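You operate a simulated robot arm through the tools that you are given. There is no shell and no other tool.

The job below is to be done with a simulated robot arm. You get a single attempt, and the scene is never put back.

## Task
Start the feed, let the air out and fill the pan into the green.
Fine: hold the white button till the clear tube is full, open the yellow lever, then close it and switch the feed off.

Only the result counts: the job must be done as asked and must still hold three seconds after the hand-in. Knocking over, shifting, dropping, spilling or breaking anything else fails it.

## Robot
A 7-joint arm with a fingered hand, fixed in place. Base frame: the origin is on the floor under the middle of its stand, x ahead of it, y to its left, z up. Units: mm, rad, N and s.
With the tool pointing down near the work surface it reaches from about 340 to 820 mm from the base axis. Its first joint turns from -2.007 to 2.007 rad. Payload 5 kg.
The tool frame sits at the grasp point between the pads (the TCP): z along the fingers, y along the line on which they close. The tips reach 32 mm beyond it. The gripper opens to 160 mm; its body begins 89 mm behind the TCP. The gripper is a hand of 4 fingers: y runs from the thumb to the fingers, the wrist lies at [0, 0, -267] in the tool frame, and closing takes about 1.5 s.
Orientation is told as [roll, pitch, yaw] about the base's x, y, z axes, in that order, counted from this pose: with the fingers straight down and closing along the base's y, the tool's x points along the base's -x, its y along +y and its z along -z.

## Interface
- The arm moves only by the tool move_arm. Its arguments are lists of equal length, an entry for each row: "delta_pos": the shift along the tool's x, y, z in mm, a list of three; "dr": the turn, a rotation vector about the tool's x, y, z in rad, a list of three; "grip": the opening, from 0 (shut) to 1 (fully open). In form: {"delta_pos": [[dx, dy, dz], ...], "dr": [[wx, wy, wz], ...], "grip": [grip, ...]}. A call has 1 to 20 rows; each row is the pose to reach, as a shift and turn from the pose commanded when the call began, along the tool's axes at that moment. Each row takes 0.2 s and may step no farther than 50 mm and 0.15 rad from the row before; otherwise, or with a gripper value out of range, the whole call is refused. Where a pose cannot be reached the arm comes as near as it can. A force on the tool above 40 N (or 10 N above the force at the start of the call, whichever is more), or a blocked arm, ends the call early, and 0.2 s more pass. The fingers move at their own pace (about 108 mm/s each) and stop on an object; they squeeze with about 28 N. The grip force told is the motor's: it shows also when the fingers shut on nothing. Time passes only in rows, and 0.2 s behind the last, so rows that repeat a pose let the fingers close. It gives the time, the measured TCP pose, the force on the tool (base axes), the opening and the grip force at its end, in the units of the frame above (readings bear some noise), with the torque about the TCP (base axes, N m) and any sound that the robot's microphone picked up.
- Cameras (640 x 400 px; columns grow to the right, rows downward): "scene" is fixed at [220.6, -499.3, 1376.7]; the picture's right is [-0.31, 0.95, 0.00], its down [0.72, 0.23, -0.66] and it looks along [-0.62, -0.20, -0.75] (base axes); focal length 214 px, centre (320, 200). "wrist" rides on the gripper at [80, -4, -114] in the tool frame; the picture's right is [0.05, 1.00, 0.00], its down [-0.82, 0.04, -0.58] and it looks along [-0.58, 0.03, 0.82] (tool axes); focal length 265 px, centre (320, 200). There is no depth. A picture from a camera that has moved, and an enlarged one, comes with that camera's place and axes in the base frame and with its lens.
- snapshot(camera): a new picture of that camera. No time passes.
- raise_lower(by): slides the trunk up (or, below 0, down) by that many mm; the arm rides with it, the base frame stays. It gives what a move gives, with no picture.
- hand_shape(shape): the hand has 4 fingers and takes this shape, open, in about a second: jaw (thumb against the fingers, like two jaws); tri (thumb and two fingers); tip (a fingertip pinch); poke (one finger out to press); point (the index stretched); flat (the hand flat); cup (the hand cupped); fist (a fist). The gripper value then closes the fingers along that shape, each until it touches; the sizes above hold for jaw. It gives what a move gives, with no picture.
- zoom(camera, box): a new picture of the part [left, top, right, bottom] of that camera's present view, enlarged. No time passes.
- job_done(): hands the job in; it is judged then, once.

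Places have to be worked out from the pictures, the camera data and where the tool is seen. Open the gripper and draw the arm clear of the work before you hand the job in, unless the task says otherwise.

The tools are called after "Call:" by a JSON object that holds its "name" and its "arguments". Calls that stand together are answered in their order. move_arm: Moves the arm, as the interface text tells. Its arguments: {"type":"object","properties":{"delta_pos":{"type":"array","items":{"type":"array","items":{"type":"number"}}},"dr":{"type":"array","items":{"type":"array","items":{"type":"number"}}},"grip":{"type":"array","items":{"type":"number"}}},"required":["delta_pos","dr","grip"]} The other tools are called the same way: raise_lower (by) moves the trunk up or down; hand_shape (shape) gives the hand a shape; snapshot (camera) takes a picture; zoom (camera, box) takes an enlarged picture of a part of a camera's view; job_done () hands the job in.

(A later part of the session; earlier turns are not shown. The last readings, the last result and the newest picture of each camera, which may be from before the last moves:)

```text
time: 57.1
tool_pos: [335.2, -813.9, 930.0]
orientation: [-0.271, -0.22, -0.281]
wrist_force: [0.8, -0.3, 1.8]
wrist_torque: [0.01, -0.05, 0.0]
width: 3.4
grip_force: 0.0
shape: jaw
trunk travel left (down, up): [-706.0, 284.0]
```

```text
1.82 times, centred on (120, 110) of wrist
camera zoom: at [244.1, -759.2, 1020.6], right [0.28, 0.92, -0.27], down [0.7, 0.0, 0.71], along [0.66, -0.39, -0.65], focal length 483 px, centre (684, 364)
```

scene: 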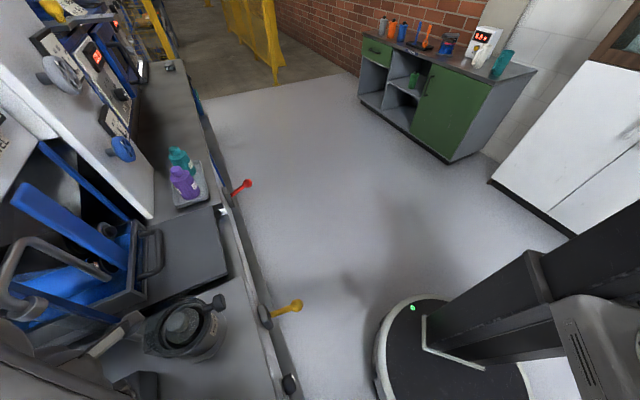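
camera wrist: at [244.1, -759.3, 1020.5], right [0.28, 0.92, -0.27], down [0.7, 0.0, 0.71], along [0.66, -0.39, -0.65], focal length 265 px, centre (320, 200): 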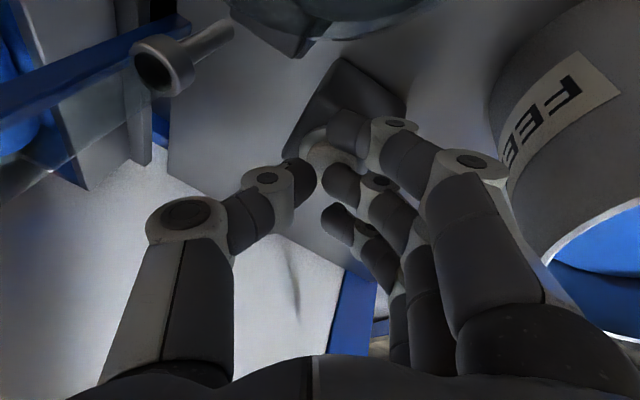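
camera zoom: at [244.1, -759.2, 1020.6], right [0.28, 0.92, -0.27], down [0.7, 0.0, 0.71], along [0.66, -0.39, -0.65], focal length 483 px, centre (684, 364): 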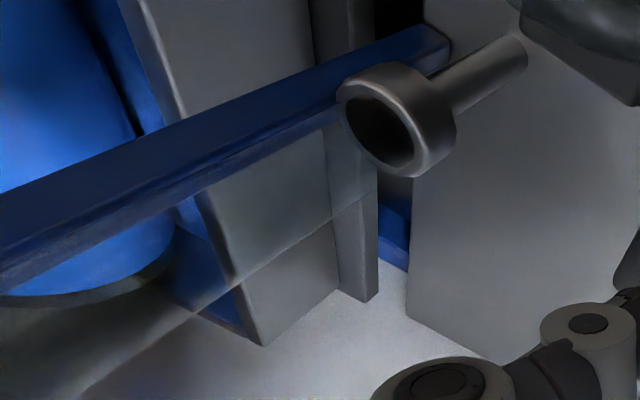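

No visible change after 0.6 s; I hold 2 s more at this slight contact to see whether the tube is filling slowly before pressing harder.

Call:
{"name": "move_arm", "arguments": {"delta_pos": [[0, 0, 0], [0, 0, 0], [0, 0, 0], [0, 0, 0], [0, 0, 0], [0, 0, 0], [0, 0, 0], [0, 0, 0], [0, 0, 0]], "dr": [[0, 0, 0], [0, 0, 0], [0, 0, 0], [0, 0, 0], [0, 0, 0], [0, 0, 0], [0, 0, 0], [0, 0, 0], [0, 0, 0]], "grip": [0.02, 0.02, 0.02, 0.02, 0.02, 0.02, 0.02, 0.02, 0.02]}}

Call:
{"name": "zoom", "arguments": {"camera": "scene", "box": [20, 280, 160, 370]}}

Call:
{"name": "zoom", "arguments": {"camera": "wrist", "box": [0, 0, 240, 220]}}

```text
time: 59.1
tool_pos: [334.9, -813.9, 929.7]
orientation: [-0.27, -0.221, -0.28]
wrist_force: [0.2, -0.2, 1.2]
wrist_torque: [0.0, -0.03, 0.01]
width: 3.1
grip_force: 0.0
shape: jaw
trunk travel left (down, up): [-706.0, 284.0]
```

```text
4.44 times, centred on (90, 325) of scene
camera zoom: at [220.6, -499.3, 1376.7], right [-0.31, 0.95, 0.0], down [0.72, 0.23, -0.66], along [-0.62, -0.2, -0.75], focal length 953 px, centre (1342, -356)
```

zoom: 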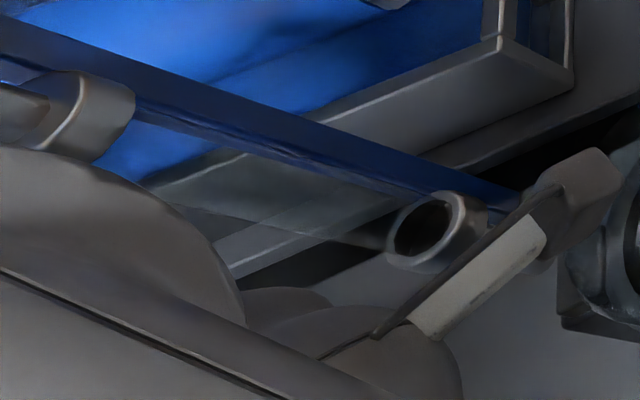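

```text
1.82 times, centred on (120, 110) of wrist
camera zoom: at [244.1, -759.2, 1020.6], right [0.28, 0.92, -0.27], down [0.7, 0.0, 0.71], along [0.66, -0.39, -0.65], focal length 483 px, centre (684, 364)
```

zoom: 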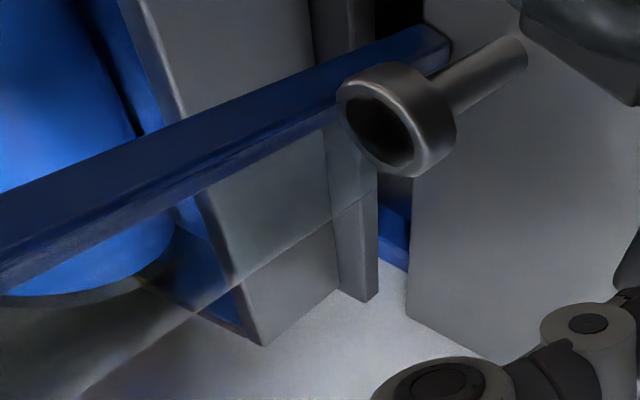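

No filling yet, so I press down further in 3 mm steps, 12 mm in total, watching force and sound.

Call:
{"name": "move_arm", "arguments": {"delta_pos": [[0.7, 0.8, 2.8], [1.3, 1.6, 5.6], [2.0, 2.3, 8.5], [2.7, 3.1, 11.3]], "dr": [[0, 0, 0], [0, 0, 0], [0, 0, 0], [0, 0, 0]], "grip": [0.02, 0.02, 0.02, 0.02]}}

Call:
{"name": "zoom", "arguments": {"camera": "wrist", "box": [240, 60, 440, 220]}}

Call:
{"name": "zoom", "arguments": {"camera": "scene", "box": [20, 280, 160, 370]}}

Call:
{"name": "zoom", "arguments": {"camera": "wrist", "box": [0, 0, 240, 220]}}

```text
time: 60.1
tool_pos: [335.4, -813.8, 921.9]
orientation: [-0.275, -0.226, -0.28]
wrist_force: [2.4, 5.3, 14.4]
wrist_torque: [0.1, -0.05, 0.04]
width: 3.9
grip_force: 0.2
shape: jaw
trunk travel left (down, up): [-706.0, 284.0]
```

```text
2.50 times, centred on (340, 140) of wrist
camera zoom: at [244.8, -758.4, 1011.7], right [0.27, 0.92, -0.27], down [0.7, 0.0, 0.71], along [0.66, -0.39, -0.65], focal length 664 px, centre (270, 350)
```

zoom: 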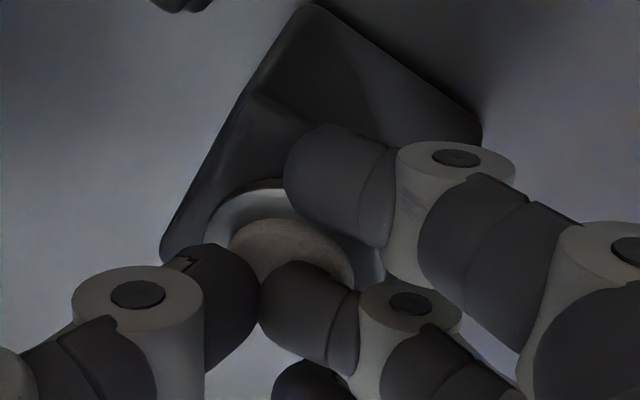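

```text
4.44 times, centred on (90, 325) of scene
camera zoom: at [220.6, -499.3, 1376.7], right [-0.31, 0.95, 0.0], down [0.72, 0.23, -0.66], along [-0.62, -0.2, -0.75], focal length 953 px, centre (1342, -356)
```

zoom: 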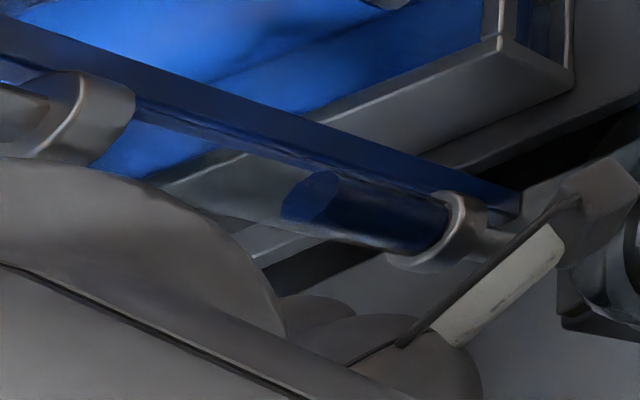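

```text
1.82 times, centred on (120, 110) of wrist
camera zoom: at [244.8, -758.4, 1011.7], right [0.27, 0.92, -0.27], down [0.7, 0.0, 0.71], along [0.66, -0.39, -0.65], focal length 483 px, centre (684, 364)
```

zoom: 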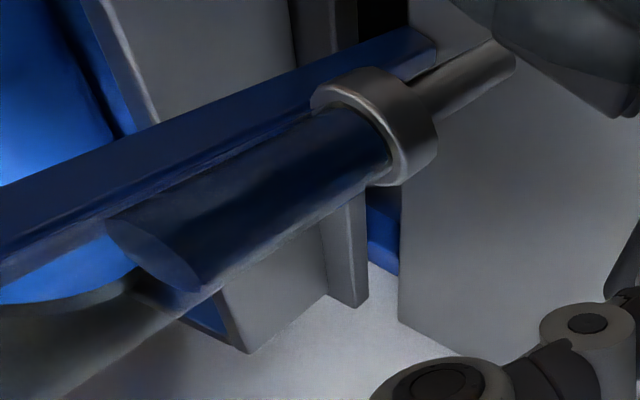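

Pressing at ~14 N works: blue liquid is rising in the clear tube, about 40 % up. I hold for 0.6 s more and check.

Call:
{"name": "move_arm", "arguments": {"delta_pos": [[0, 0, 0], [0, 0, 0]], "dr": [[0, 0, 0], [0, 0, 0]], "grip": [0.02, 0.02]}}

Call:
{"name": "zoom", "arguments": {"camera": "scene", "box": [0, 260, 160, 370]}}

Call:
{"name": "zoom", "arguments": {"camera": "wrist", "box": [0, 0, 240, 220]}}

```text
time: 60.7
tool_pos: [335.2, -813.0, 919.8]
orientation: [-0.272, -0.225, -0.28]
wrist_force: [4.6, 4.2, 18.7]
wrist_torque: [0.09, -0.06, -0.03]
width: 3.8
grip_force: 0.3
shape: jaw
trunk travel left (down, up): [-706.0, 284.0]
```

```text
3.64 times, centred on (80, 315) of scene
camera zoom: at [220.6, -499.3, 1376.7], right [-0.31, 0.95, 0.0], down [0.72, 0.23, -0.66], along [-0.62, -0.2, -0.75], focal length 780 px, centre (1193, -218)
```

zoom: 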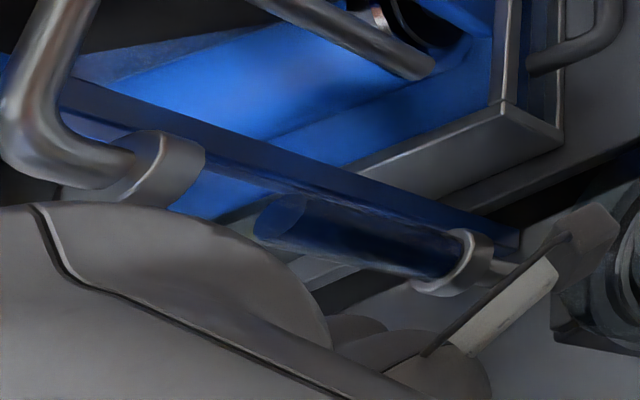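

```text
1.82 times, centred on (120, 110) of wrist
camera zoom: at [244.7, -758.1, 1011.1], right [0.27, 0.92, -0.27], down [0.7, 0.0, 0.71], along [0.66, -0.39, -0.65], focal length 483 px, centre (684, 364)
```

zoom: 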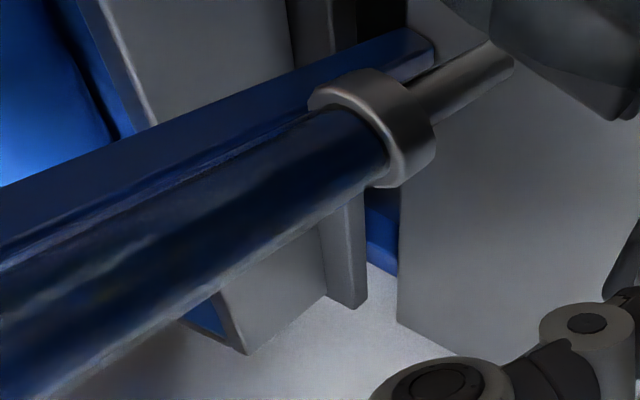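

Level is ~63 % up now at roughly 38 % per second. I hold another 0.8 s.

Call:
{"name": "move_arm", "arguments": {"delta_pos": [[0, 0, 0], [0, 0, 0], [0, 0, 0]], "dr": [[0, 0, 0], [0, 0, 0], [0, 0, 0]], "grip": [0.02, 0.02, 0.02]}}

Call:
{"name": "zoom", "arguments": {"camera": "scene", "box": [0, 260, 160, 370]}}

```text
time: 61.5
tool_pos: [335.9, -813.6, 920.9]
orientation: [-0.272, -0.223, -0.282]
wrist_force: [6.4, 2.5, 17.9]
wrist_torque: [0.05, -0.06, 0.02]
width: 4.0
grip_force: 0.1
shape: jaw
trunk travel left (down, up): [-706.0, 284.0]
```

```text
3.64 times, centred on (80, 315) of scene
camera zoom: at [220.6, -499.3, 1376.7], right [-0.31, 0.95, 0.0], down [0.72, 0.23, -0.66], along [-0.62, -0.2, -0.75], focal length 780 px, centre (1193, -218)
```

zoom: 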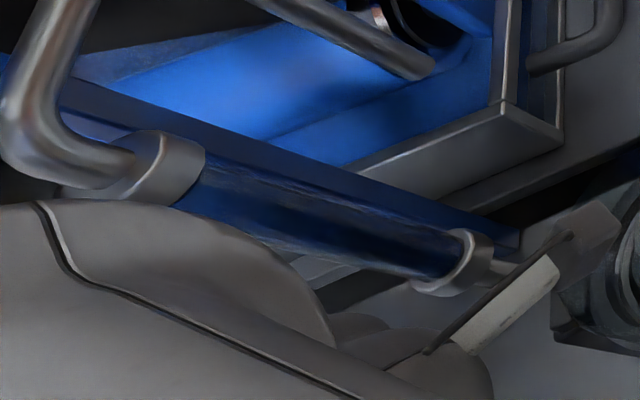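

The blue column reaches the upper fitting. I zoom in close to check whether it is completely full.

Call:
{"name": "zoom", "arguments": {"camera": "scene", "box": [20, 285, 100, 340]}}

```text
7.27 times, centred on (60, 312) of scene
camera zoom: at [220.6, -499.3, 1376.7], right [-0.31, 0.95, 0.0], down [0.72, 0.23, -0.66], along [-0.62, -0.2, -0.75], focal length 1560 px, centre (2211, -618)
```

zoom: 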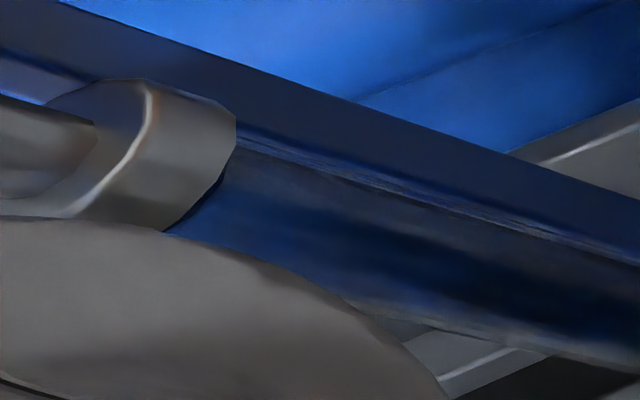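

It is at the fitting; to be sure it is fully purged I hold another 0.6 s and compare.

Call:
{"name": "move_arm", "arguments": {"delta_pos": [[0, 0, 0], [0, 0, 0]], "dr": [[0, 0, 0], [0, 0, 0]], "grip": [0.02, 0.02]}}

Call:
{"name": "zoom", "arguments": {"camera": "scene", "box": [20, 285, 100, 340]}}

Call:
{"name": "snapshot", "arguments": {"camera": "wrist"}}

```text
time: 62.1
tool_pos: [335.3, -812.3, 919.6]
orientation: [-0.271, -0.224, -0.281]
wrist_force: [6.1, 3.7, 18.3]
wrist_torque: [0.04, -0.04, -0.04]
width: 4.0
grip_force: 0.0
shape: jaw
trunk travel left (down, up): [-706.0, 284.0]
```

```text
7.27 times, centred on (60, 312) of scene
camera zoom: at [220.6, -499.3, 1376.7], right [-0.31, 0.95, 0.0], down [0.72, 0.23, -0.66], along [-0.62, -0.2, -0.75], focal length 1560 px, centre (2211, -618)
```

zoom: 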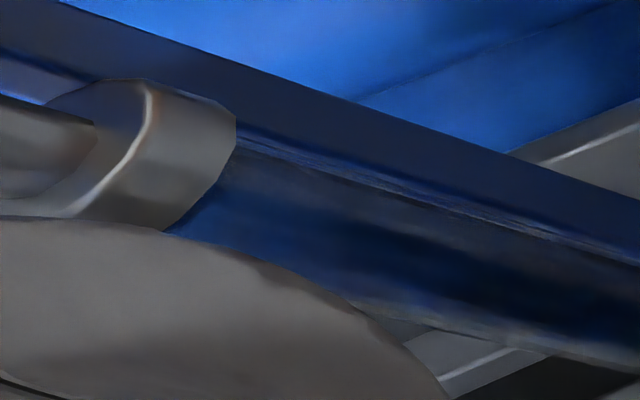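

```text
taken
camera wrist: at [244.1, -758.1, 1010.7], right [0.28, 0.92, -0.27], down [0.7, 0.0, 0.71], along [0.66, -0.39, -0.65], focal length 265 px, centre (320, 200)
```

wrist: 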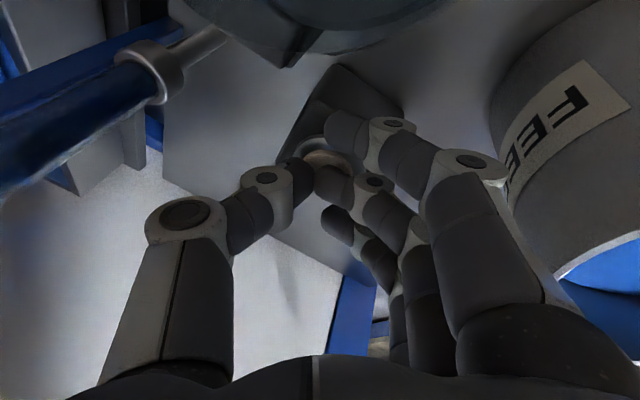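

The picture no longer changes and the rate estimate says it is past full. I hold one last 0.4 s for margin and then release by rising straight up 60 mm.

Call:
{"name": "move_arm", "arguments": {"delta_pos": [[0, 0, 0], [0, 0, 0], [-6.7, -7.8, -28.2], [-13.3, -15.7, -56.4], [-22.2, -26.1, -93.9], [-22.2, -26.1, -93.9]], "dr": [[0, 0, 0], [0, 0, 0], [0, 0, 0], [0, 0, 0], [0, 0, 0], [0, 0, 0]], "grip": [0.02, 0.02, 0.02, 0.02, 0.02, 0.02]}}

Call:
{"name": "snapshot", "arguments": {"camera": "wrist"}}

Call:
{"name": "zoom", "arguments": {"camera": "scene", "box": [0, 260, 160, 370]}}

```text
time: 63.5
tool_pos: [335.2, -807.9, 1015.7]
orientation: [-0.27, -0.222, -0.279]
wrist_force: [0.2, 0.1, -0.5]
wrist_torque: [-0.02, 0.01, -0.06]
width: 3.3
grip_force: 0.1
shape: jaw
out of reach, approached as far as the arm can: row 4, 5, 6
trunk travel left (down, up): [-706.0, 284.0]
heard: click
```

```text
taken
camera wrist: at [243.4, -753.9, 1106.3], right [0.27, 0.92, -0.27], down [0.7, 0.0, 0.71], along [0.66, -0.39, -0.65], focal length 265 px, centre (320, 200)
```

wrist: 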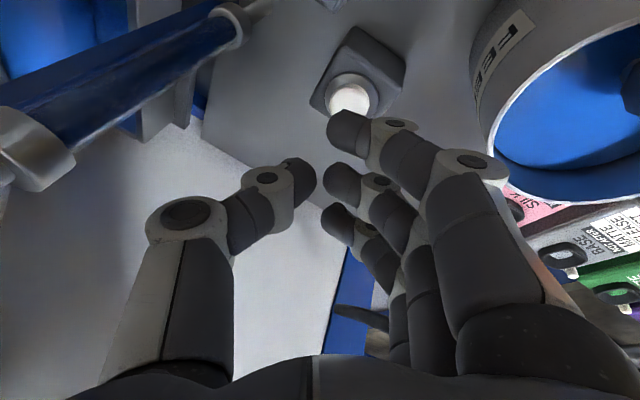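

```text
3.64 times, centred on (80, 315) of scene
camera zoom: at [220.6, -499.3, 1376.7], right [-0.31, 0.95, 0.0], down [0.72, 0.23, -0.66], along [-0.62, -0.2, -0.75], focal length 780 px, centre (1193, -218)
```

zoom: 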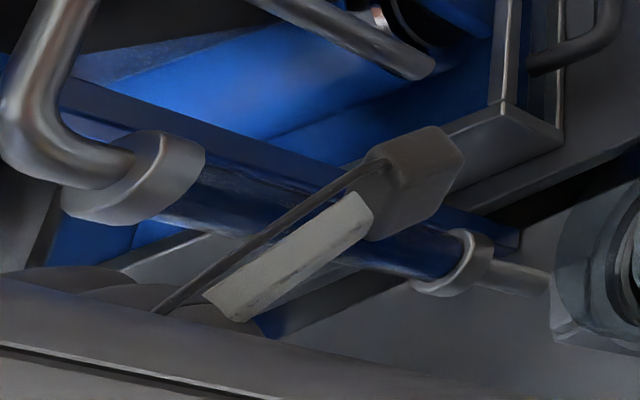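

Button released and the tube stays full. I retract straight back along the bench normal by 300 mm, keeping the fingertips above the filter.

Call:
{"name": "move_arm", "arguments": {"delta_pos": [[34.8, 20.8, -14.0], [69.5, 41.6, -28.0], [104.3, 62.4, -42.0], [139.1, 83.1, -55.9], [173.9, 103.9, -69.9], [208.6, 124.7, -83.9], [243.4, 145.5, -97.9], [243.4, 145.5, -97.9]], "dr": [[0, 0, 0], [0, 0, 0], [0, 0, 0], [0, 0, 0], [0, 0, 0], [0, 0, 0], [0, 0, 0], [0, 0, 0]], "grip": [0.02, 0.02, 0.02, 0.02, 0.02, 0.02, 0.02, 0.02]}}

Call:
{"name": "move_arm", "arguments": {"delta_pos": [[0, 0, 0], [0, 0, 0], [0, 0, 0], [0, 0, 0], [0, 0, 0], [0, 0, 0], [0, 0, 0], [0, 0, 0], [0, 0, 0], [0, 0, 0], [0, 0, 0]], "dr": [[0.0267, -0.1229, 0.0563], [0.0535, -0.2457, 0.1126], [0.0802, -0.3686, 0.1689], [0.107, -0.4914, 0.2252], [0.1337, -0.6143, 0.2815], [0.1604, -0.7371, 0.3377], [0.1872, -0.86, 0.394], [0.2139, -0.9828, 0.4503], [0.2407, -1.1057, 0.5066], [0.2674, -1.2285, 0.5629], [0.2674, -1.2285, 0.5629]], "grip": [0.02, 0.02, 0.02, 0.02, 0.02, 0.02, 0.02, 0.02, 0.02, 0.02, 0.02]}}

Call:
{"name": "snapshot", "arguments": {"camera": "wrist"}}

Call:
{"name": "snapshot", "arguments": {"camera": "scene"}}

```text
time: 65.3
tool_pos: [141.2, -578.2, 1012.2]
orientation: [-0.272, -0.22, -0.281]
wrist_force: [-0.3, 0.2, 0.4]
wrist_torque: [-0.04, -0.02, -0.02]
width: 3.3
grip_force: 0.1
shape: jaw
trunk travel left (down, up): [-706.0, 284.0]
```

```text
time: 67.7
tool_pos: [139.2, -577.5, 1016.1]
orientation: [0.235, -1.571, -1.103]
wrist_force: [-0.2, -0.5, -0.3]
wrist_torque: [-0.01, 0.0, 0.02]
width: 3.5
grip_force: 0.0
shape: jaw
trunk travel left (down, up): [-706.0, 284.0]
```

```text
taken
camera wrist: at [63.1, -492.9, 935.6], right [0.76, 0.64, -0.05], down [-0.34, 0.47, 0.82], along [0.55, -0.61, 0.58], focal length 265 px, centre (320, 200)
```

wrist: 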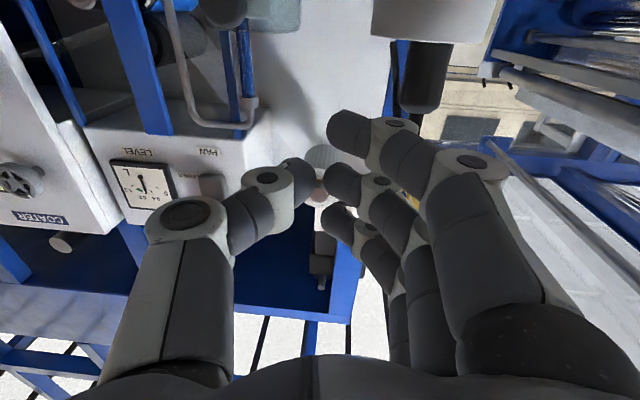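

```text
taken
```

scene: 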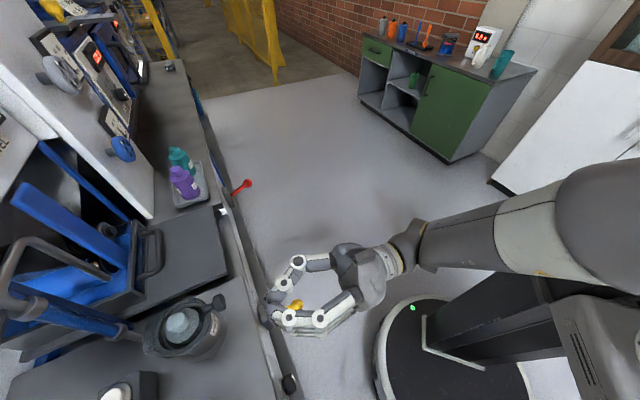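

The LEVEL gauge is in view now at (143,188). I zoom in to read it accurately before opening the lever.

Call:
{"name": "zoom", "arguments": {"camera": "wrist", "box": [105, 150, 185, 230]}}

Call:
{"name": "zoom", "arguments": {"camera": "scene", "box": [220, 240, 420, 360]}}

```text
5.00 times, centred on (145, 190) of wrist
camera zoom: at [63.1, -492.9, 935.6], right [0.76, 0.64, -0.05], down [-0.34, 0.47, 0.82], along [0.55, -0.61, 0.58], focal length 1327 px, centre (1195, 250)
```

zoom: 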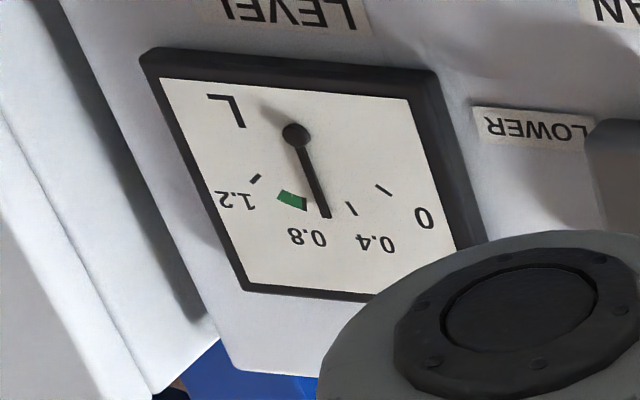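

```text
3.20 times, centred on (320, 300) of scene
camera zoom: at [220.6, -499.3, 1376.7], right [-0.31, 0.95, 0.0], down [0.72, 0.23, -0.66], along [-0.62, -0.2, -0.75], focal length 686 px, centre (320, -120)
```

zoom: 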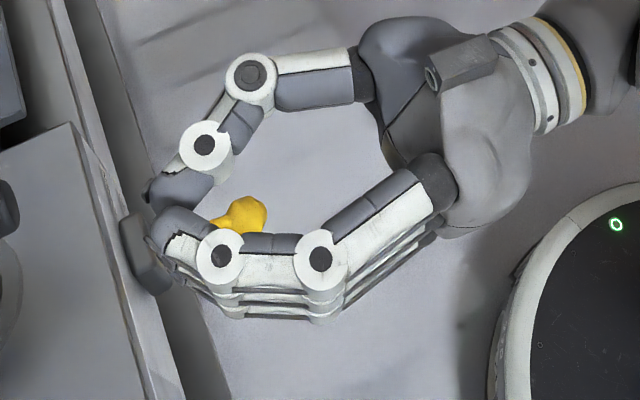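

Gauge reads ~0.63 L; the green band spans roughly 0.8–0.97 L. I back off and shift left to the lever's line (u≈-359, n≈-440), change to the tip pinch, and lower the trunk to ball height.

Call:
{"name": "move_arm", "arguments": {"delta_pos": [[0, -31, -30], [0, -62, -61], [0, -92.7, -91], [0, -92.7, -91]], "dr": [[0, 0, 0], [0, 0, 0], [0, 0, 0], [0, 0, 0]], "grip": [0.02, 0.02, 0.02, 0.02]}}

Call:
{"name": "hand_shape", "arguments": {"shape": "tip"}}

Call:
{"name": "move_arm", "arguments": {"delta_pos": [[0, 0, 0], [0, 0, 0], [0, 0, 0], [0, 0, 0]], "dr": [[0, 0, 0], [0, 0, 0], [0, 0, 0], [0, 0, 0]], "grip": [0.6, 0.6, 0.6, 0.6]}}

Call:
{"name": "raise_lower", "arguments": {"by": -366}}

Call:
{"name": "snapshot", "arguments": {"camera": "wrist"}}

Call:
{"name": "snapshot", "arguments": {"camera": "scene"}}

```text
time: 68.7
tool_pos: [10.6, -566.1, 1014.4]
orientation: [-0.155, -1.571, -0.712]
wrist_force: [-0.1, 0.7, 0.2]
wrist_torque: [0.0, -0.04, 0.01]
width: 3.2
grip_force: 0.1
shape: jaw
trunk travel left (down, up): [-706.0, 284.0]
```

```text
time: 69.6
tool_pos: [8.8, -566.0, 1013.4]
orientation: [-0.307, -1.569, -0.564]
wrist_force: [-0.6, -0.6, -0.3]
wrist_torque: [0.0, 0.0, 0.02]
width: 160.1
grip_force: 0.0
shape: tip
trunk travel left (down, up): [-706.0, 284.0]
```

```text
time: 70.6
tool_pos: [9.5, -565.0, 1015.0]
orientation: [-0.313, -1.57, -0.557]
wrist_force: [-0.5, 0.7, 0.4]
wrist_torque: [0.02, 0.01, 0.01]
width: 96.6
grip_force: 0.1
shape: tip
trunk travel left (down, up): [-706.0, 284.0]
```

```text
time: 74.2
tool_pos: [8.6, -565.9, 649.7]
orientation: [-0.313, -1.57, -0.555]
wrist_force: [-0.2, 0.2, 0.1]
wrist_torque: [0.03, -0.01, 0.04]
width: 96.8
grip_force: 0.2
shape: tip
trunk travel left (down, up): [-340.0, 650.0]
```

```text
taken
camera wrist: at [-66.9, -480.8, 569.6], right [0.76, 0.64, -0.05], down [-0.34, 0.47, 0.82], along [0.55, -0.61, 0.57], focal length 265 px, centre (320, 200)
```

wrist: 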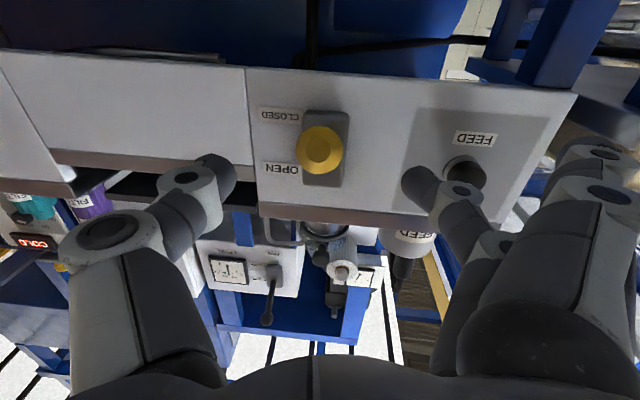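

```text
taken
```

scene: 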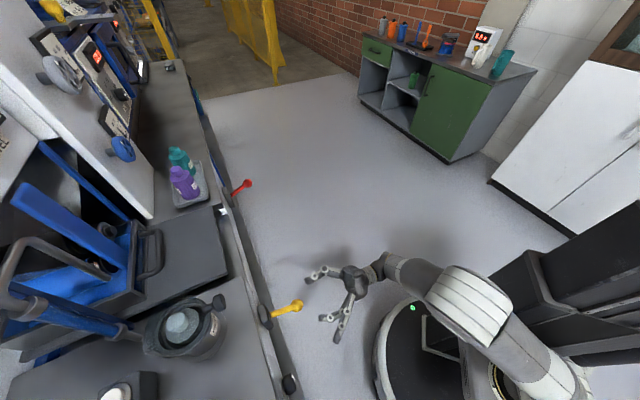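

From here the ball, the OPEN/CLOSED labels and the LEVEL gauge are all in view. I zoom the gauge to baseline it, and approach the ball by 64 mm with a 4 mm lift.

Call:
{"name": "zoom", "arguments": {"camera": "wrist", "box": [200, 245, 260, 295]}}

Call:
{"name": "move_arm", "arguments": {"delta_pos": [[-2, 1, 22], [-4, 1, 44], [-4, 1, 60], [-4, 1, 64], [-4, 1, 64]], "dr": [[0, 0, 0], [0, 0, 0], [0, 0, 0], [0, 0, 0], [0, 0, 0]], "grip": [0.6, 0.6, 0.6, 0.6, 0.6]}}

Call:
{"name": "snapshot", "arguments": {"camera": "wrist"}}

Call:
{"name": "zoom", "arguments": {"camera": "scene", "box": [220, 240, 420, 360]}}

```text
8.00 times, centred on (230, 270) of wrist
camera zoom: at [-66.9, -480.8, 569.6], right [0.76, 0.64, -0.05], down [-0.34, 0.47, 0.82], along [0.55, -0.61, 0.57], focal length 2123 px, centre (1040, -360)
```

zoom: 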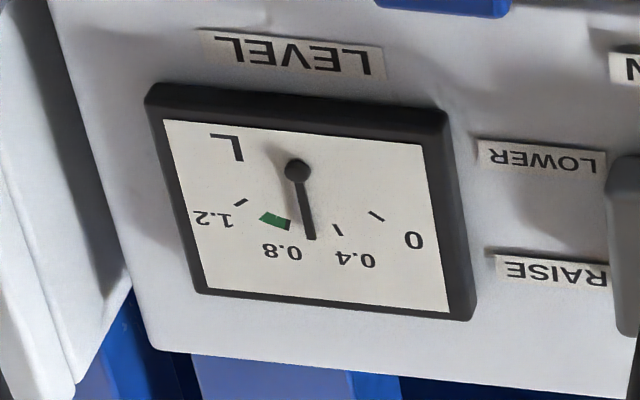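

```text
time: 75.4
tool_pos: [52.9, -615.5, 652.9]
orientation: [-0.324, -1.57, -0.544]
wrist_force: [0.3, 0.4, 0.3]
wrist_torque: [0.02, -0.05, -0.04]
width: 96.5
grip_force: 0.0
shape: tip
trunk travel left (down, up): [-340.0, 650.0]
```

```text
taken
camera wrist: at [-24.1, -530.8, 573.1], right [0.76, 0.64, -0.05], down [-0.34, 0.47, 0.82], along [0.55, -0.61, 0.57], focal length 265 px, centre (320, 200)
```

wrist: 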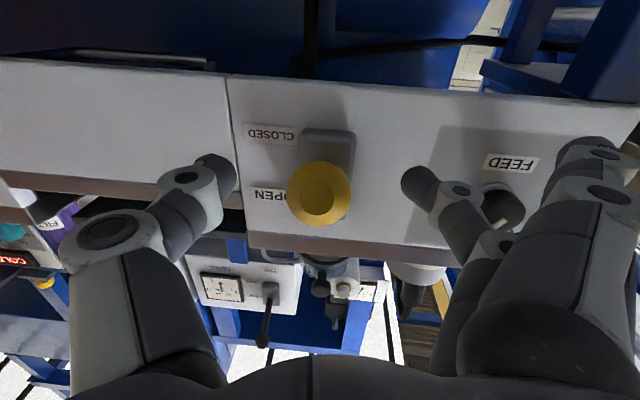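

```text
3.20 times, centred on (320, 300) of scene
camera zoom: at [220.6, -499.3, 1376.7], right [-0.31, 0.95, 0.0], down [0.72, 0.23, -0.66], along [-0.62, -0.2, -0.75], focal length 686 px, centre (320, -120)
```

zoom: 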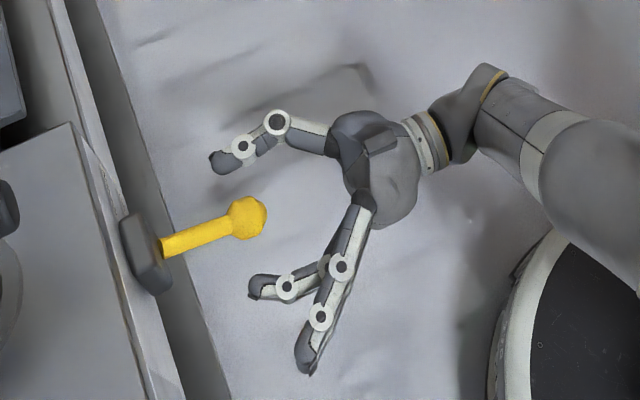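

The ball sits centred but about 7 mm above the pinch line (ball ≈ (65,-628,661)). I rise 7 mm and close on it.

Call:
{"name": "move_arm", "arguments": {"delta_pos": [[-7, 1, 2], [-7, 1, 2], [-7, 1, 2], [-7, 1, 2], [-7, 1, 2], [-7, 1, 2]], "dr": [[0, 0, 0], [0, 0, 0], [0, 0, 0], [0, 0, 0], [0, 0, 0], [0, 0, 0]], "grip": [0.6, 0.6, 0.35, 0.2, 0.15, 0.15]}}

Call:
{"name": "snapshot", "arguments": {"camera": "wrist"}}

Call:
{"name": "zoom", "arguments": {"camera": "scene", "box": [220, 240, 420, 360]}}

```text
time: 76.8
tool_pos: [54.9, -614.7, 660.2]
orientation: [-0.608, -1.569, -0.264]
wrist_force: [-0.9, -6.1, 1.5]
wrist_torque: [-0.05, -0.01, -0.08]
width: 28.3
grip_force: 28.5
shape: tip
trunk travel left (down, up): [-340.0, 650.0]
```

```text
taken
camera wrist: at [-21.6, -531.1, 580.4], right [0.76, 0.64, -0.05], down [-0.34, 0.47, 0.82], along [0.55, -0.6, 0.58], focal length 265 px, centre (320, 200)
```

wrist: 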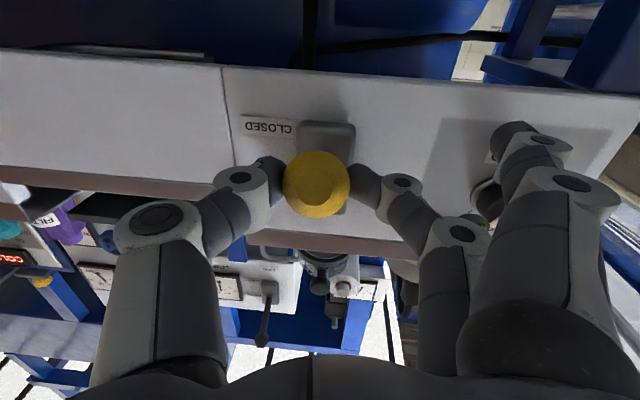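

```text
3.20 times, centred on (320, 300) of scene
camera zoom: at [220.6, -499.3, 1376.7], right [-0.31, 0.95, 0.0], down [0.72, 0.23, -0.66], along [-0.62, -0.2, -0.75], focal length 686 px, centre (320, -120)
```

zoom: 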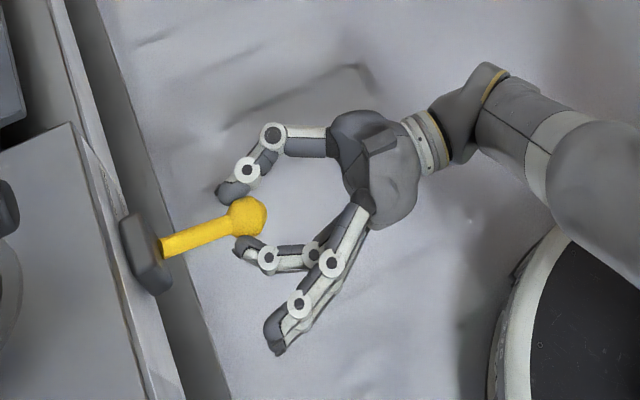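

The ball is gripped. I check the gauge's visibility in this pose.

Call:
{"name": "zoom", "arguments": {"camera": "wrist", "box": [180, 250, 280, 320]}}

```text
5.71 times, centred on (230, 285) of wrist
camera zoom: at [-21.6, -531.1, 580.4], right [0.76, 0.64, -0.05], down [-0.34, 0.47, 0.82], along [0.55, -0.6, 0.58], focal length 1517 px, centre (834, -286)
```

zoom: 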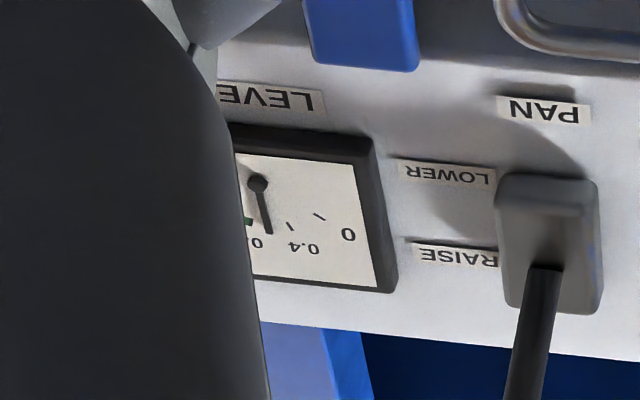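

Half the gauge face is hidden by the thumb. I reopen, roll the hand +0.22 rad about its axis (which shifts the gauge clear of the thumb), and regrip.

Call:
{"name": "move_arm", "arguments": {"delta_pos": [[0, 0, 0], [0, 0, 0], [0, 0, 0], [0, 0, 0], [0, 0, 0], [0, 0, 0], [0, 0, 0], [0, 0, 0]], "dr": [[0, 0, 0], [0, 0, 0], [0, 0, 0.11], [0, 0, 0.22], [0, 0, 0.22], [0, 0, 0.22], [0, 0, 0.22], [0, 0, 0.22]], "grip": [0.6, 0.6, 0.6, 0.6, 0.3, 0.15, 0.15, 0.15]}}

Call:
{"name": "snapshot", "arguments": {"camera": "wrist"}}

Call:
{"name": "zoom", "arguments": {"camera": "wrist", "box": [190, 265, 290, 335]}}

```text
time: 78.6
tool_pos: [54.1, -617.2, 658.3]
orientation: [1.563, -1.352, -2.433]
wrist_force: [0.4, -6.9, 0.6]
wrist_torque: [0.0, -0.02, -0.11]
width: 28.4
grip_force: 27.7
shape: tip
trunk travel left (down, up): [-340.0, 650.0]
```

```text
taken
camera wrist: at [-8.9, -519.8, 581.1], right [0.75, 0.64, 0.17], down [-0.48, 0.35, 0.81], along [0.45, -0.69, 0.57], focal length 265 px, centre (320, 200)
```

wrist: 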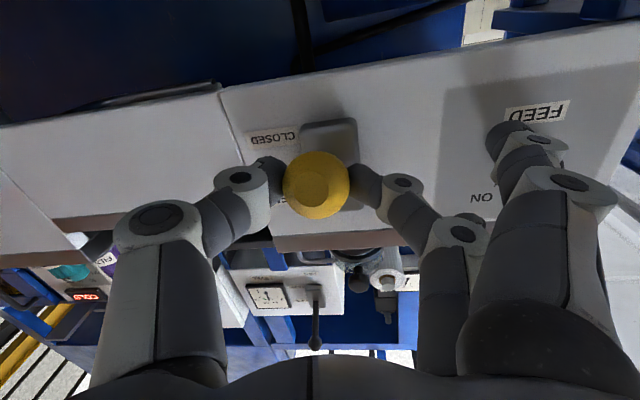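

```text
5.71 times, centred on (240, 300) of wrist
camera zoom: at [-8.9, -519.8, 581.1], right [0.75, 0.64, 0.17], down [-0.48, 0.35, 0.81], along [0.45, -0.69, 0.57], focal length 1517 px, centre (777, -371)
```

zoom: 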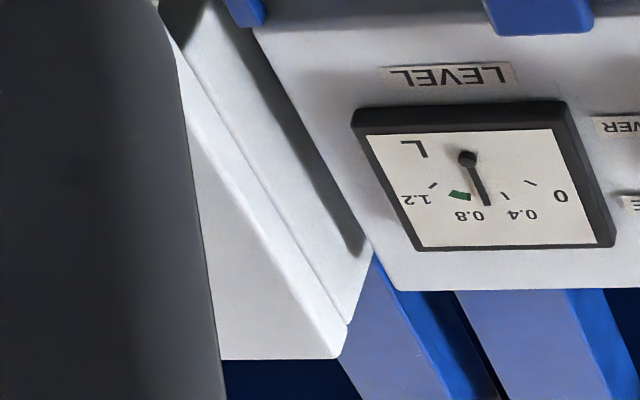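

The gauge is now fully clear of the thumb, reading ~0.62 L. I lift the lever along its arc, first to about +5°, and watch force and gauge.

Call:
{"name": "move_arm", "arguments": {"delta_pos": [[-15.4, 3.4, -6.1], [-32.4, 7.2, -9.4], [-48.0, 10.7, -9.4]], "dr": [[0, 0, 0], [0, 0, 0], [0, 0, 0]], "grip": [0.15, 0.15, 0.15]}}

Call:
{"name": "snapshot", "arguments": {"camera": "wrist"}}

Call:
{"name": "zoom", "arguments": {"camera": "wrist", "box": [190, 265, 290, 335]}}

Call:
{"name": "zoom", "arguments": {"camera": "scene", "box": [220, 240, 420, 360]}}

```text
time: 79.4
tool_pos: [49.0, -610.8, 710.8]
orientation: [1.56, -1.35, -2.428]
wrist_force: [5.5, -13.9, -2.3]
wrist_torque: [0.12, 0.33, -0.25]
width: 27.4
grip_force: 28.0
shape: tip
trunk travel left (down, up): [-340.0, 650.0]
```

```text
taken
camera wrist: at [-14.9, -513.2, 631.5], right [0.75, 0.64, 0.17], down [-0.48, 0.35, 0.81], along [0.45, -0.69, 0.57], focal length 265 px, centre (320, 200)
```

wrist: 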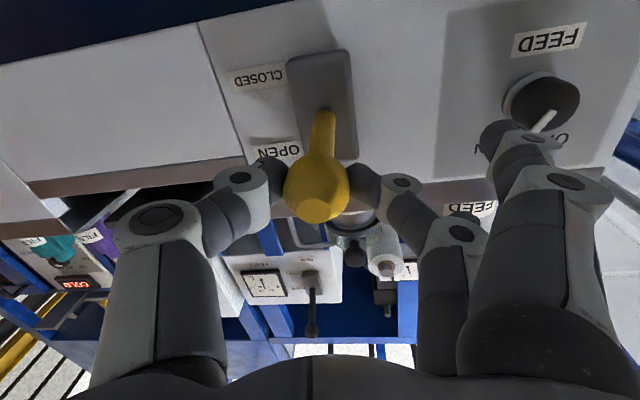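

```text
5.71 times, centred on (240, 300) of wrist
camera zoom: at [-14.9, -513.2, 631.5], right [0.75, 0.64, 0.17], down [-0.48, 0.35, 0.81], along [0.45, -0.69, 0.57], focal length 1517 px, centre (777, -371)
```

zoom: 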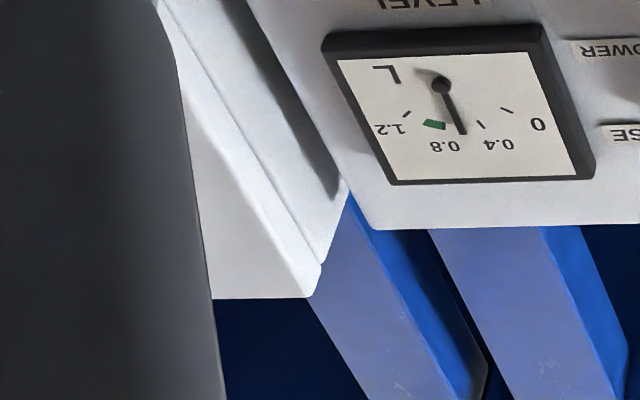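

```text
3.20 times, centred on (320, 300) of scene
camera zoom: at [220.6, -499.3, 1376.7], right [-0.31, 0.95, 0.0], down [0.72, 0.23, -0.66], along [-0.62, -0.2, -0.75], focal length 686 px, centre (320, -120)
```

zoom: 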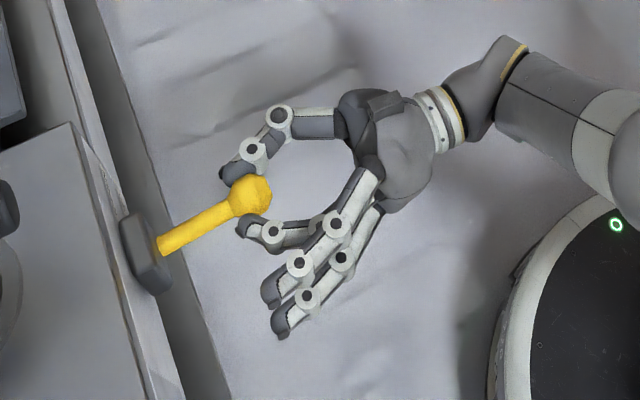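

The lever follows and the gauge hasn't moved yet. I continue the arc to about +27° with slightly less outward pull.

Call:
{"name": "move_arm", "arguments": {"delta_pos": [[-17.0, 3.8, 6], [-32.4, 7.2, 13]], "dr": [[0, 0, 0], [0, 0, 0]], "grip": [0.15, 0.15]}}

Call:
{"name": "snapshot", "arguments": {"camera": "wrist"}}

Call:
{"name": "zoom", "arguments": {"camera": "wrist", "box": [210, 240, 310, 310]}}

```text
time: 80.0
tool_pos: [55.2, -619.8, 737.7]
orientation: [1.53, -1.35, -2.402]
wrist_force: [-2.1, 8.0, -14.0]
wrist_torque: [0.23, 0.31, 0.05]
width: 26.5
grip_force: 28.5
shape: tip
trunk travel left (down, up): [-340.0, 650.0]
```

```text
taken
camera wrist: at [-7.9, -522.4, 661.5], right [0.75, 0.63, 0.17], down [-0.47, 0.35, 0.81], along [0.46, -0.69, 0.56], focal length 265 px, centre (320, 200)
```

wrist: 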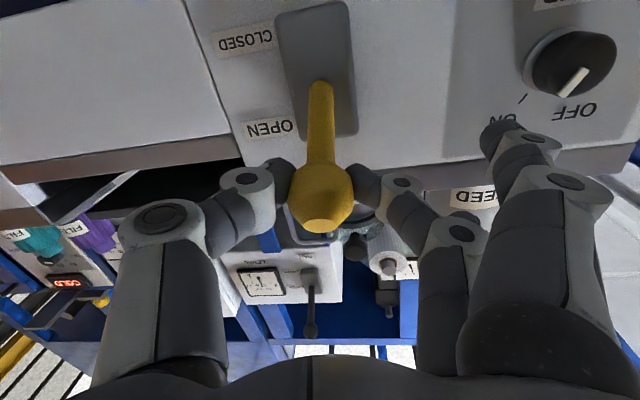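

```text
5.71 times, centred on (260, 275) of wrist
camera zoom: at [-7.9, -522.4, 661.5], right [0.75, 0.63, 0.17], down [-0.47, 0.35, 0.81], along [0.46, -0.69, 0.56], focal length 1517 px, centre (663, -229)
```

zoom: 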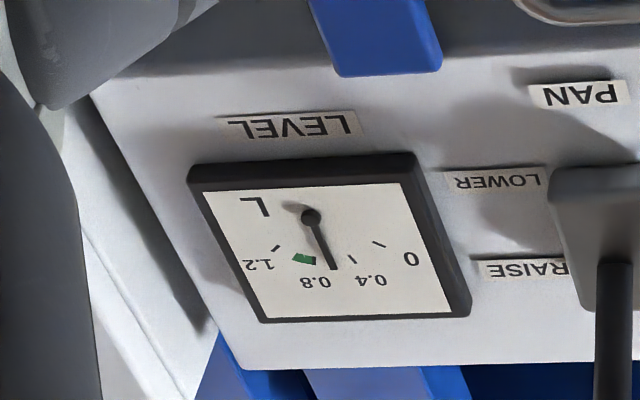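

The lever is near the top with ~14 N resisting; gauge still ~0.65. I hold briefly to see whether the level starts rising.

Call:
{"name": "move_arm", "arguments": {"delta_pos": [[0, 0, 0], [0, 0, 0]], "dr": [[0, 0, 0], [0, 0, 0]], "grip": [0.15, 0.15]}}

Call:
{"name": "zoom", "arguments": {"camera": "wrist", "box": [210, 240, 310, 310]}}

Call:
{"name": "zoom", "arguments": {"camera": "scene", "box": [0, 180, 320, 400]}}

```text
time: 80.6
tool_pos: [56.3, -619.9, 739.8]
orientation: [1.543, -1.348, -2.411]
wrist_force: [-2.1, 7.8, -22.2]
wrist_torque: [0.3, 0.31, -0.01]
width: 26.4
grip_force: 27.6
shape: tip
trunk travel left (down, up): [-340.0, 650.0]
```

```text
5.71 times, centred on (260, 275) of wrist
camera zoom: at [-7.1, -523.6, 662.1], right [0.75, 0.64, 0.17], down [-0.47, 0.35, 0.81], along [0.46, -0.69, 0.56], focal length 1517 px, centre (663, -229)
```

zoom: 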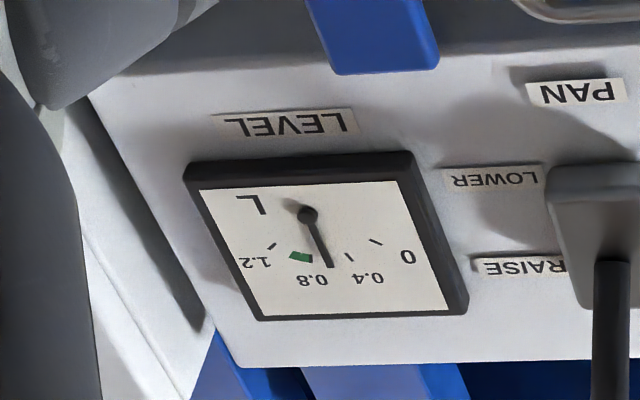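

```text
1.82 times, centred on (160, 290) of scene
camera zoom: at [220.6, -499.3, 1376.7], right [-0.31, 0.95, 0.0], down [0.72, 0.23, -0.66], along [-0.62, -0.2, -0.75], focal length 390 px, centre (611, 36)
```

zoom: 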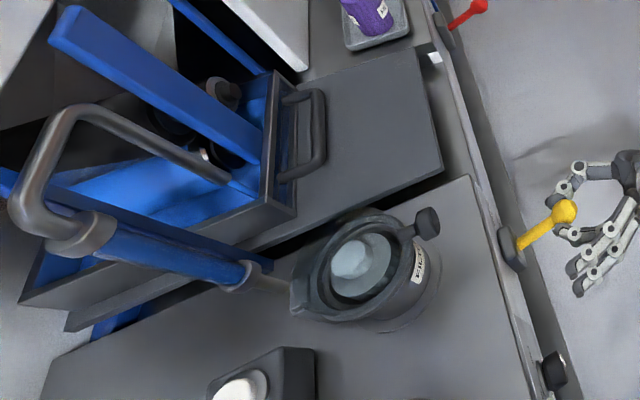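

Force has risen to 22 N, likely at the stop. I look closely at the spout for a stream and at the lever block.

Call:
{"name": "zoom", "arguments": {"camera": "scene", "box": [80, 240, 180, 320]}}

Call:
{"name": "zoom", "arguments": {"camera": "wrist", "box": [190, 0, 410, 240]}}

Call:
{"name": "zoom", "arguments": {"camera": "scene", "box": [230, 260, 330, 340]}}

```text
5.00 times, centred on (130, 280) of scene
camera zoom: at [220.6, -499.3, 1376.7], right [-0.31, 0.95, 0.0], down [0.72, 0.23, -0.66], along [-0.62, -0.2, -0.75], focal length 1072 px, centre (1270, -200)
```

zoom: 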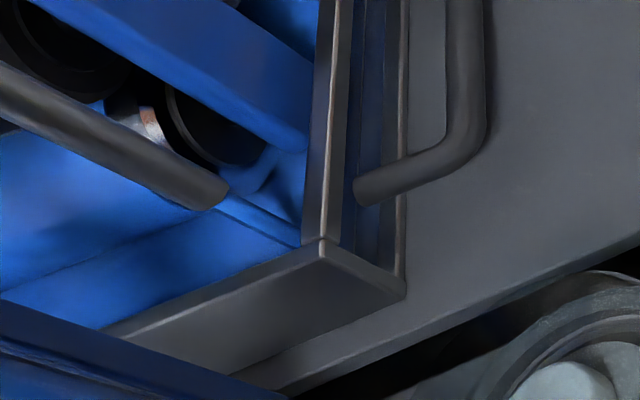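

```text
1.67 times, centred on (300, 120) of wrist
camera zoom: at [-7.1, -523.6, 662.1], right [0.75, 0.64, 0.17], down [-0.47, 0.35, 0.81], along [0.46, -0.69, 0.56], focal length 442 px, centre (353, 333)
```

zoom: 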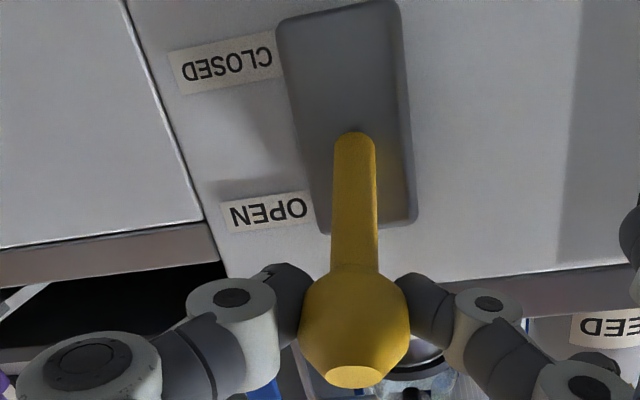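

```text
5.00 times, centred on (280, 300) of scene
camera zoom: at [220.6, -499.3, 1376.7], right [-0.31, 0.95, 0.0], down [0.72, 0.23, -0.66], along [-0.62, -0.2, -0.75], focal length 1072 px, centre (520, -300)
```

zoom: 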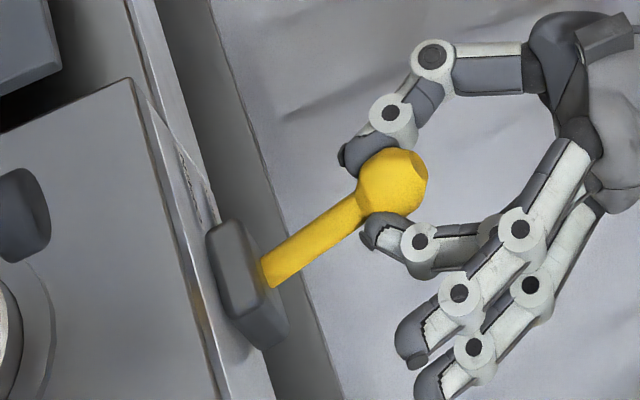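

Ball is now at z≈743, the mirror of the closed position (661), so the lever should be fully at OPEN. I hold 0.6 s and recheck the gauge and spout.

Call:
{"name": "move_arm", "arguments": {"delta_pos": [[0, 0, 0], [0, 0, 0]], "dr": [[0, 0, 0], [0, 0, 0]], "grip": [0.15, 0.15]}}

Call:
{"name": "zoom", "arguments": {"camera": "wrist", "box": [210, 240, 310, 310]}}

Call:
{"name": "zoom", "arguments": {"camera": "scene", "box": [80, 240, 180, 320]}}

```text
time: 81.2
tool_pos: [57.2, -620.1, 740.4]
orientation: [1.549, -1.351, -2.414]
wrist_force: [-0.6, 5.3, -23.7]
wrist_torque: [0.31, 0.27, 0.0]
width: 26.8
grip_force: 28.3
shape: tip
trunk travel left (down, up): [-340.0, 650.0]
```

```text
5.71 times, centred on (260, 275) of wrist
camera zoom: at [-6.7, -524.2, 662.6], right [0.75, 0.64, 0.17], down [-0.47, 0.35, 0.81], along [0.46, -0.69, 0.56], focal length 1517 px, centre (663, -229)
```

zoom: 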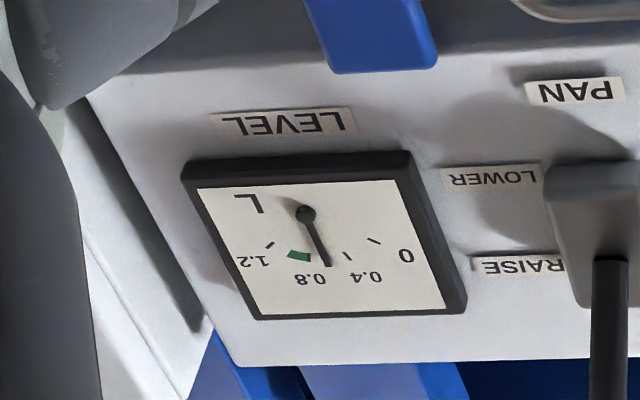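

```text
5.00 times, centred on (130, 280) of scene
camera zoom: at [220.6, -499.3, 1376.7], right [-0.31, 0.95, 0.0], down [0.72, 0.23, -0.66], along [-0.62, -0.2, -0.75], focal length 1072 px, centre (1270, -200)
```

zoom: 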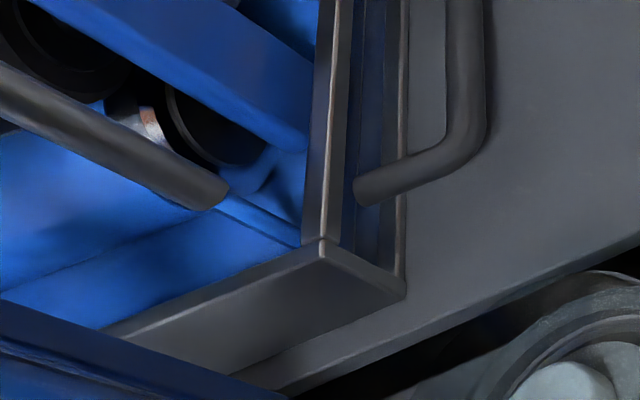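

Little or no change yet; I hold 1.6 s more to determine whether there is a slow rise.

Call:
{"name": "move_arm", "arguments": {"delta_pos": [[0, 0, 0], [0, 0, 0], [0, 0, 0], [0, 0, 0], [0, 0, 0], [0, 0, 0], [0, 0, 0]], "dr": [[0, 0, 0], [0, 0, 0], [0, 0, 0], [0, 0, 0], [0, 0, 0], [0, 0, 0], [0, 0, 0]], "grip": [0.15, 0.15, 0.15, 0.15, 0.15, 0.15, 0.15]}}

Call:
{"name": "zoom", "arguments": {"camera": "wrist", "box": [210, 240, 310, 310]}}

Call:
{"name": "snapshot", "arguments": {"camera": "wrist"}}

```text
time: 82.8
tool_pos: [56.8, -621.3, 740.3]
orientation: [1.547, -1.351, -2.415]
wrist_force: [2.5, 2.9, -24.0]
wrist_torque: [0.33, 0.27, 0.07]
width: 26.6
grip_force: 28.0
shape: tip
trunk travel left (down, up): [-340.0, 650.0]
```

```text
5.71 times, centred on (260, 275) of wrist
camera zoom: at [-6.8, -524.2, 662.6], right [0.75, 0.64, 0.17], down [-0.47, 0.35, 0.81], along [0.46, -0.69, 0.56], focal length 1517 px, centre (663, -229)
```

zoom: 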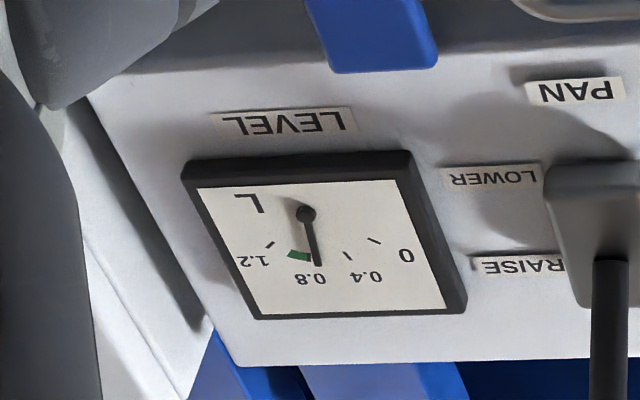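

```text
taken
camera wrist: at [-6.8, -524.2, 662.6], right [0.75, 0.64, 0.17], down [-0.47, 0.35, 0.81], along [0.46, -0.69, 0.56], focal length 265 px, centre (320, 200)
```

wrist: 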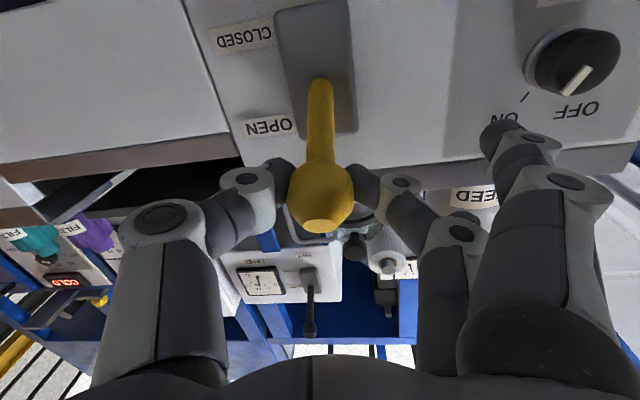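

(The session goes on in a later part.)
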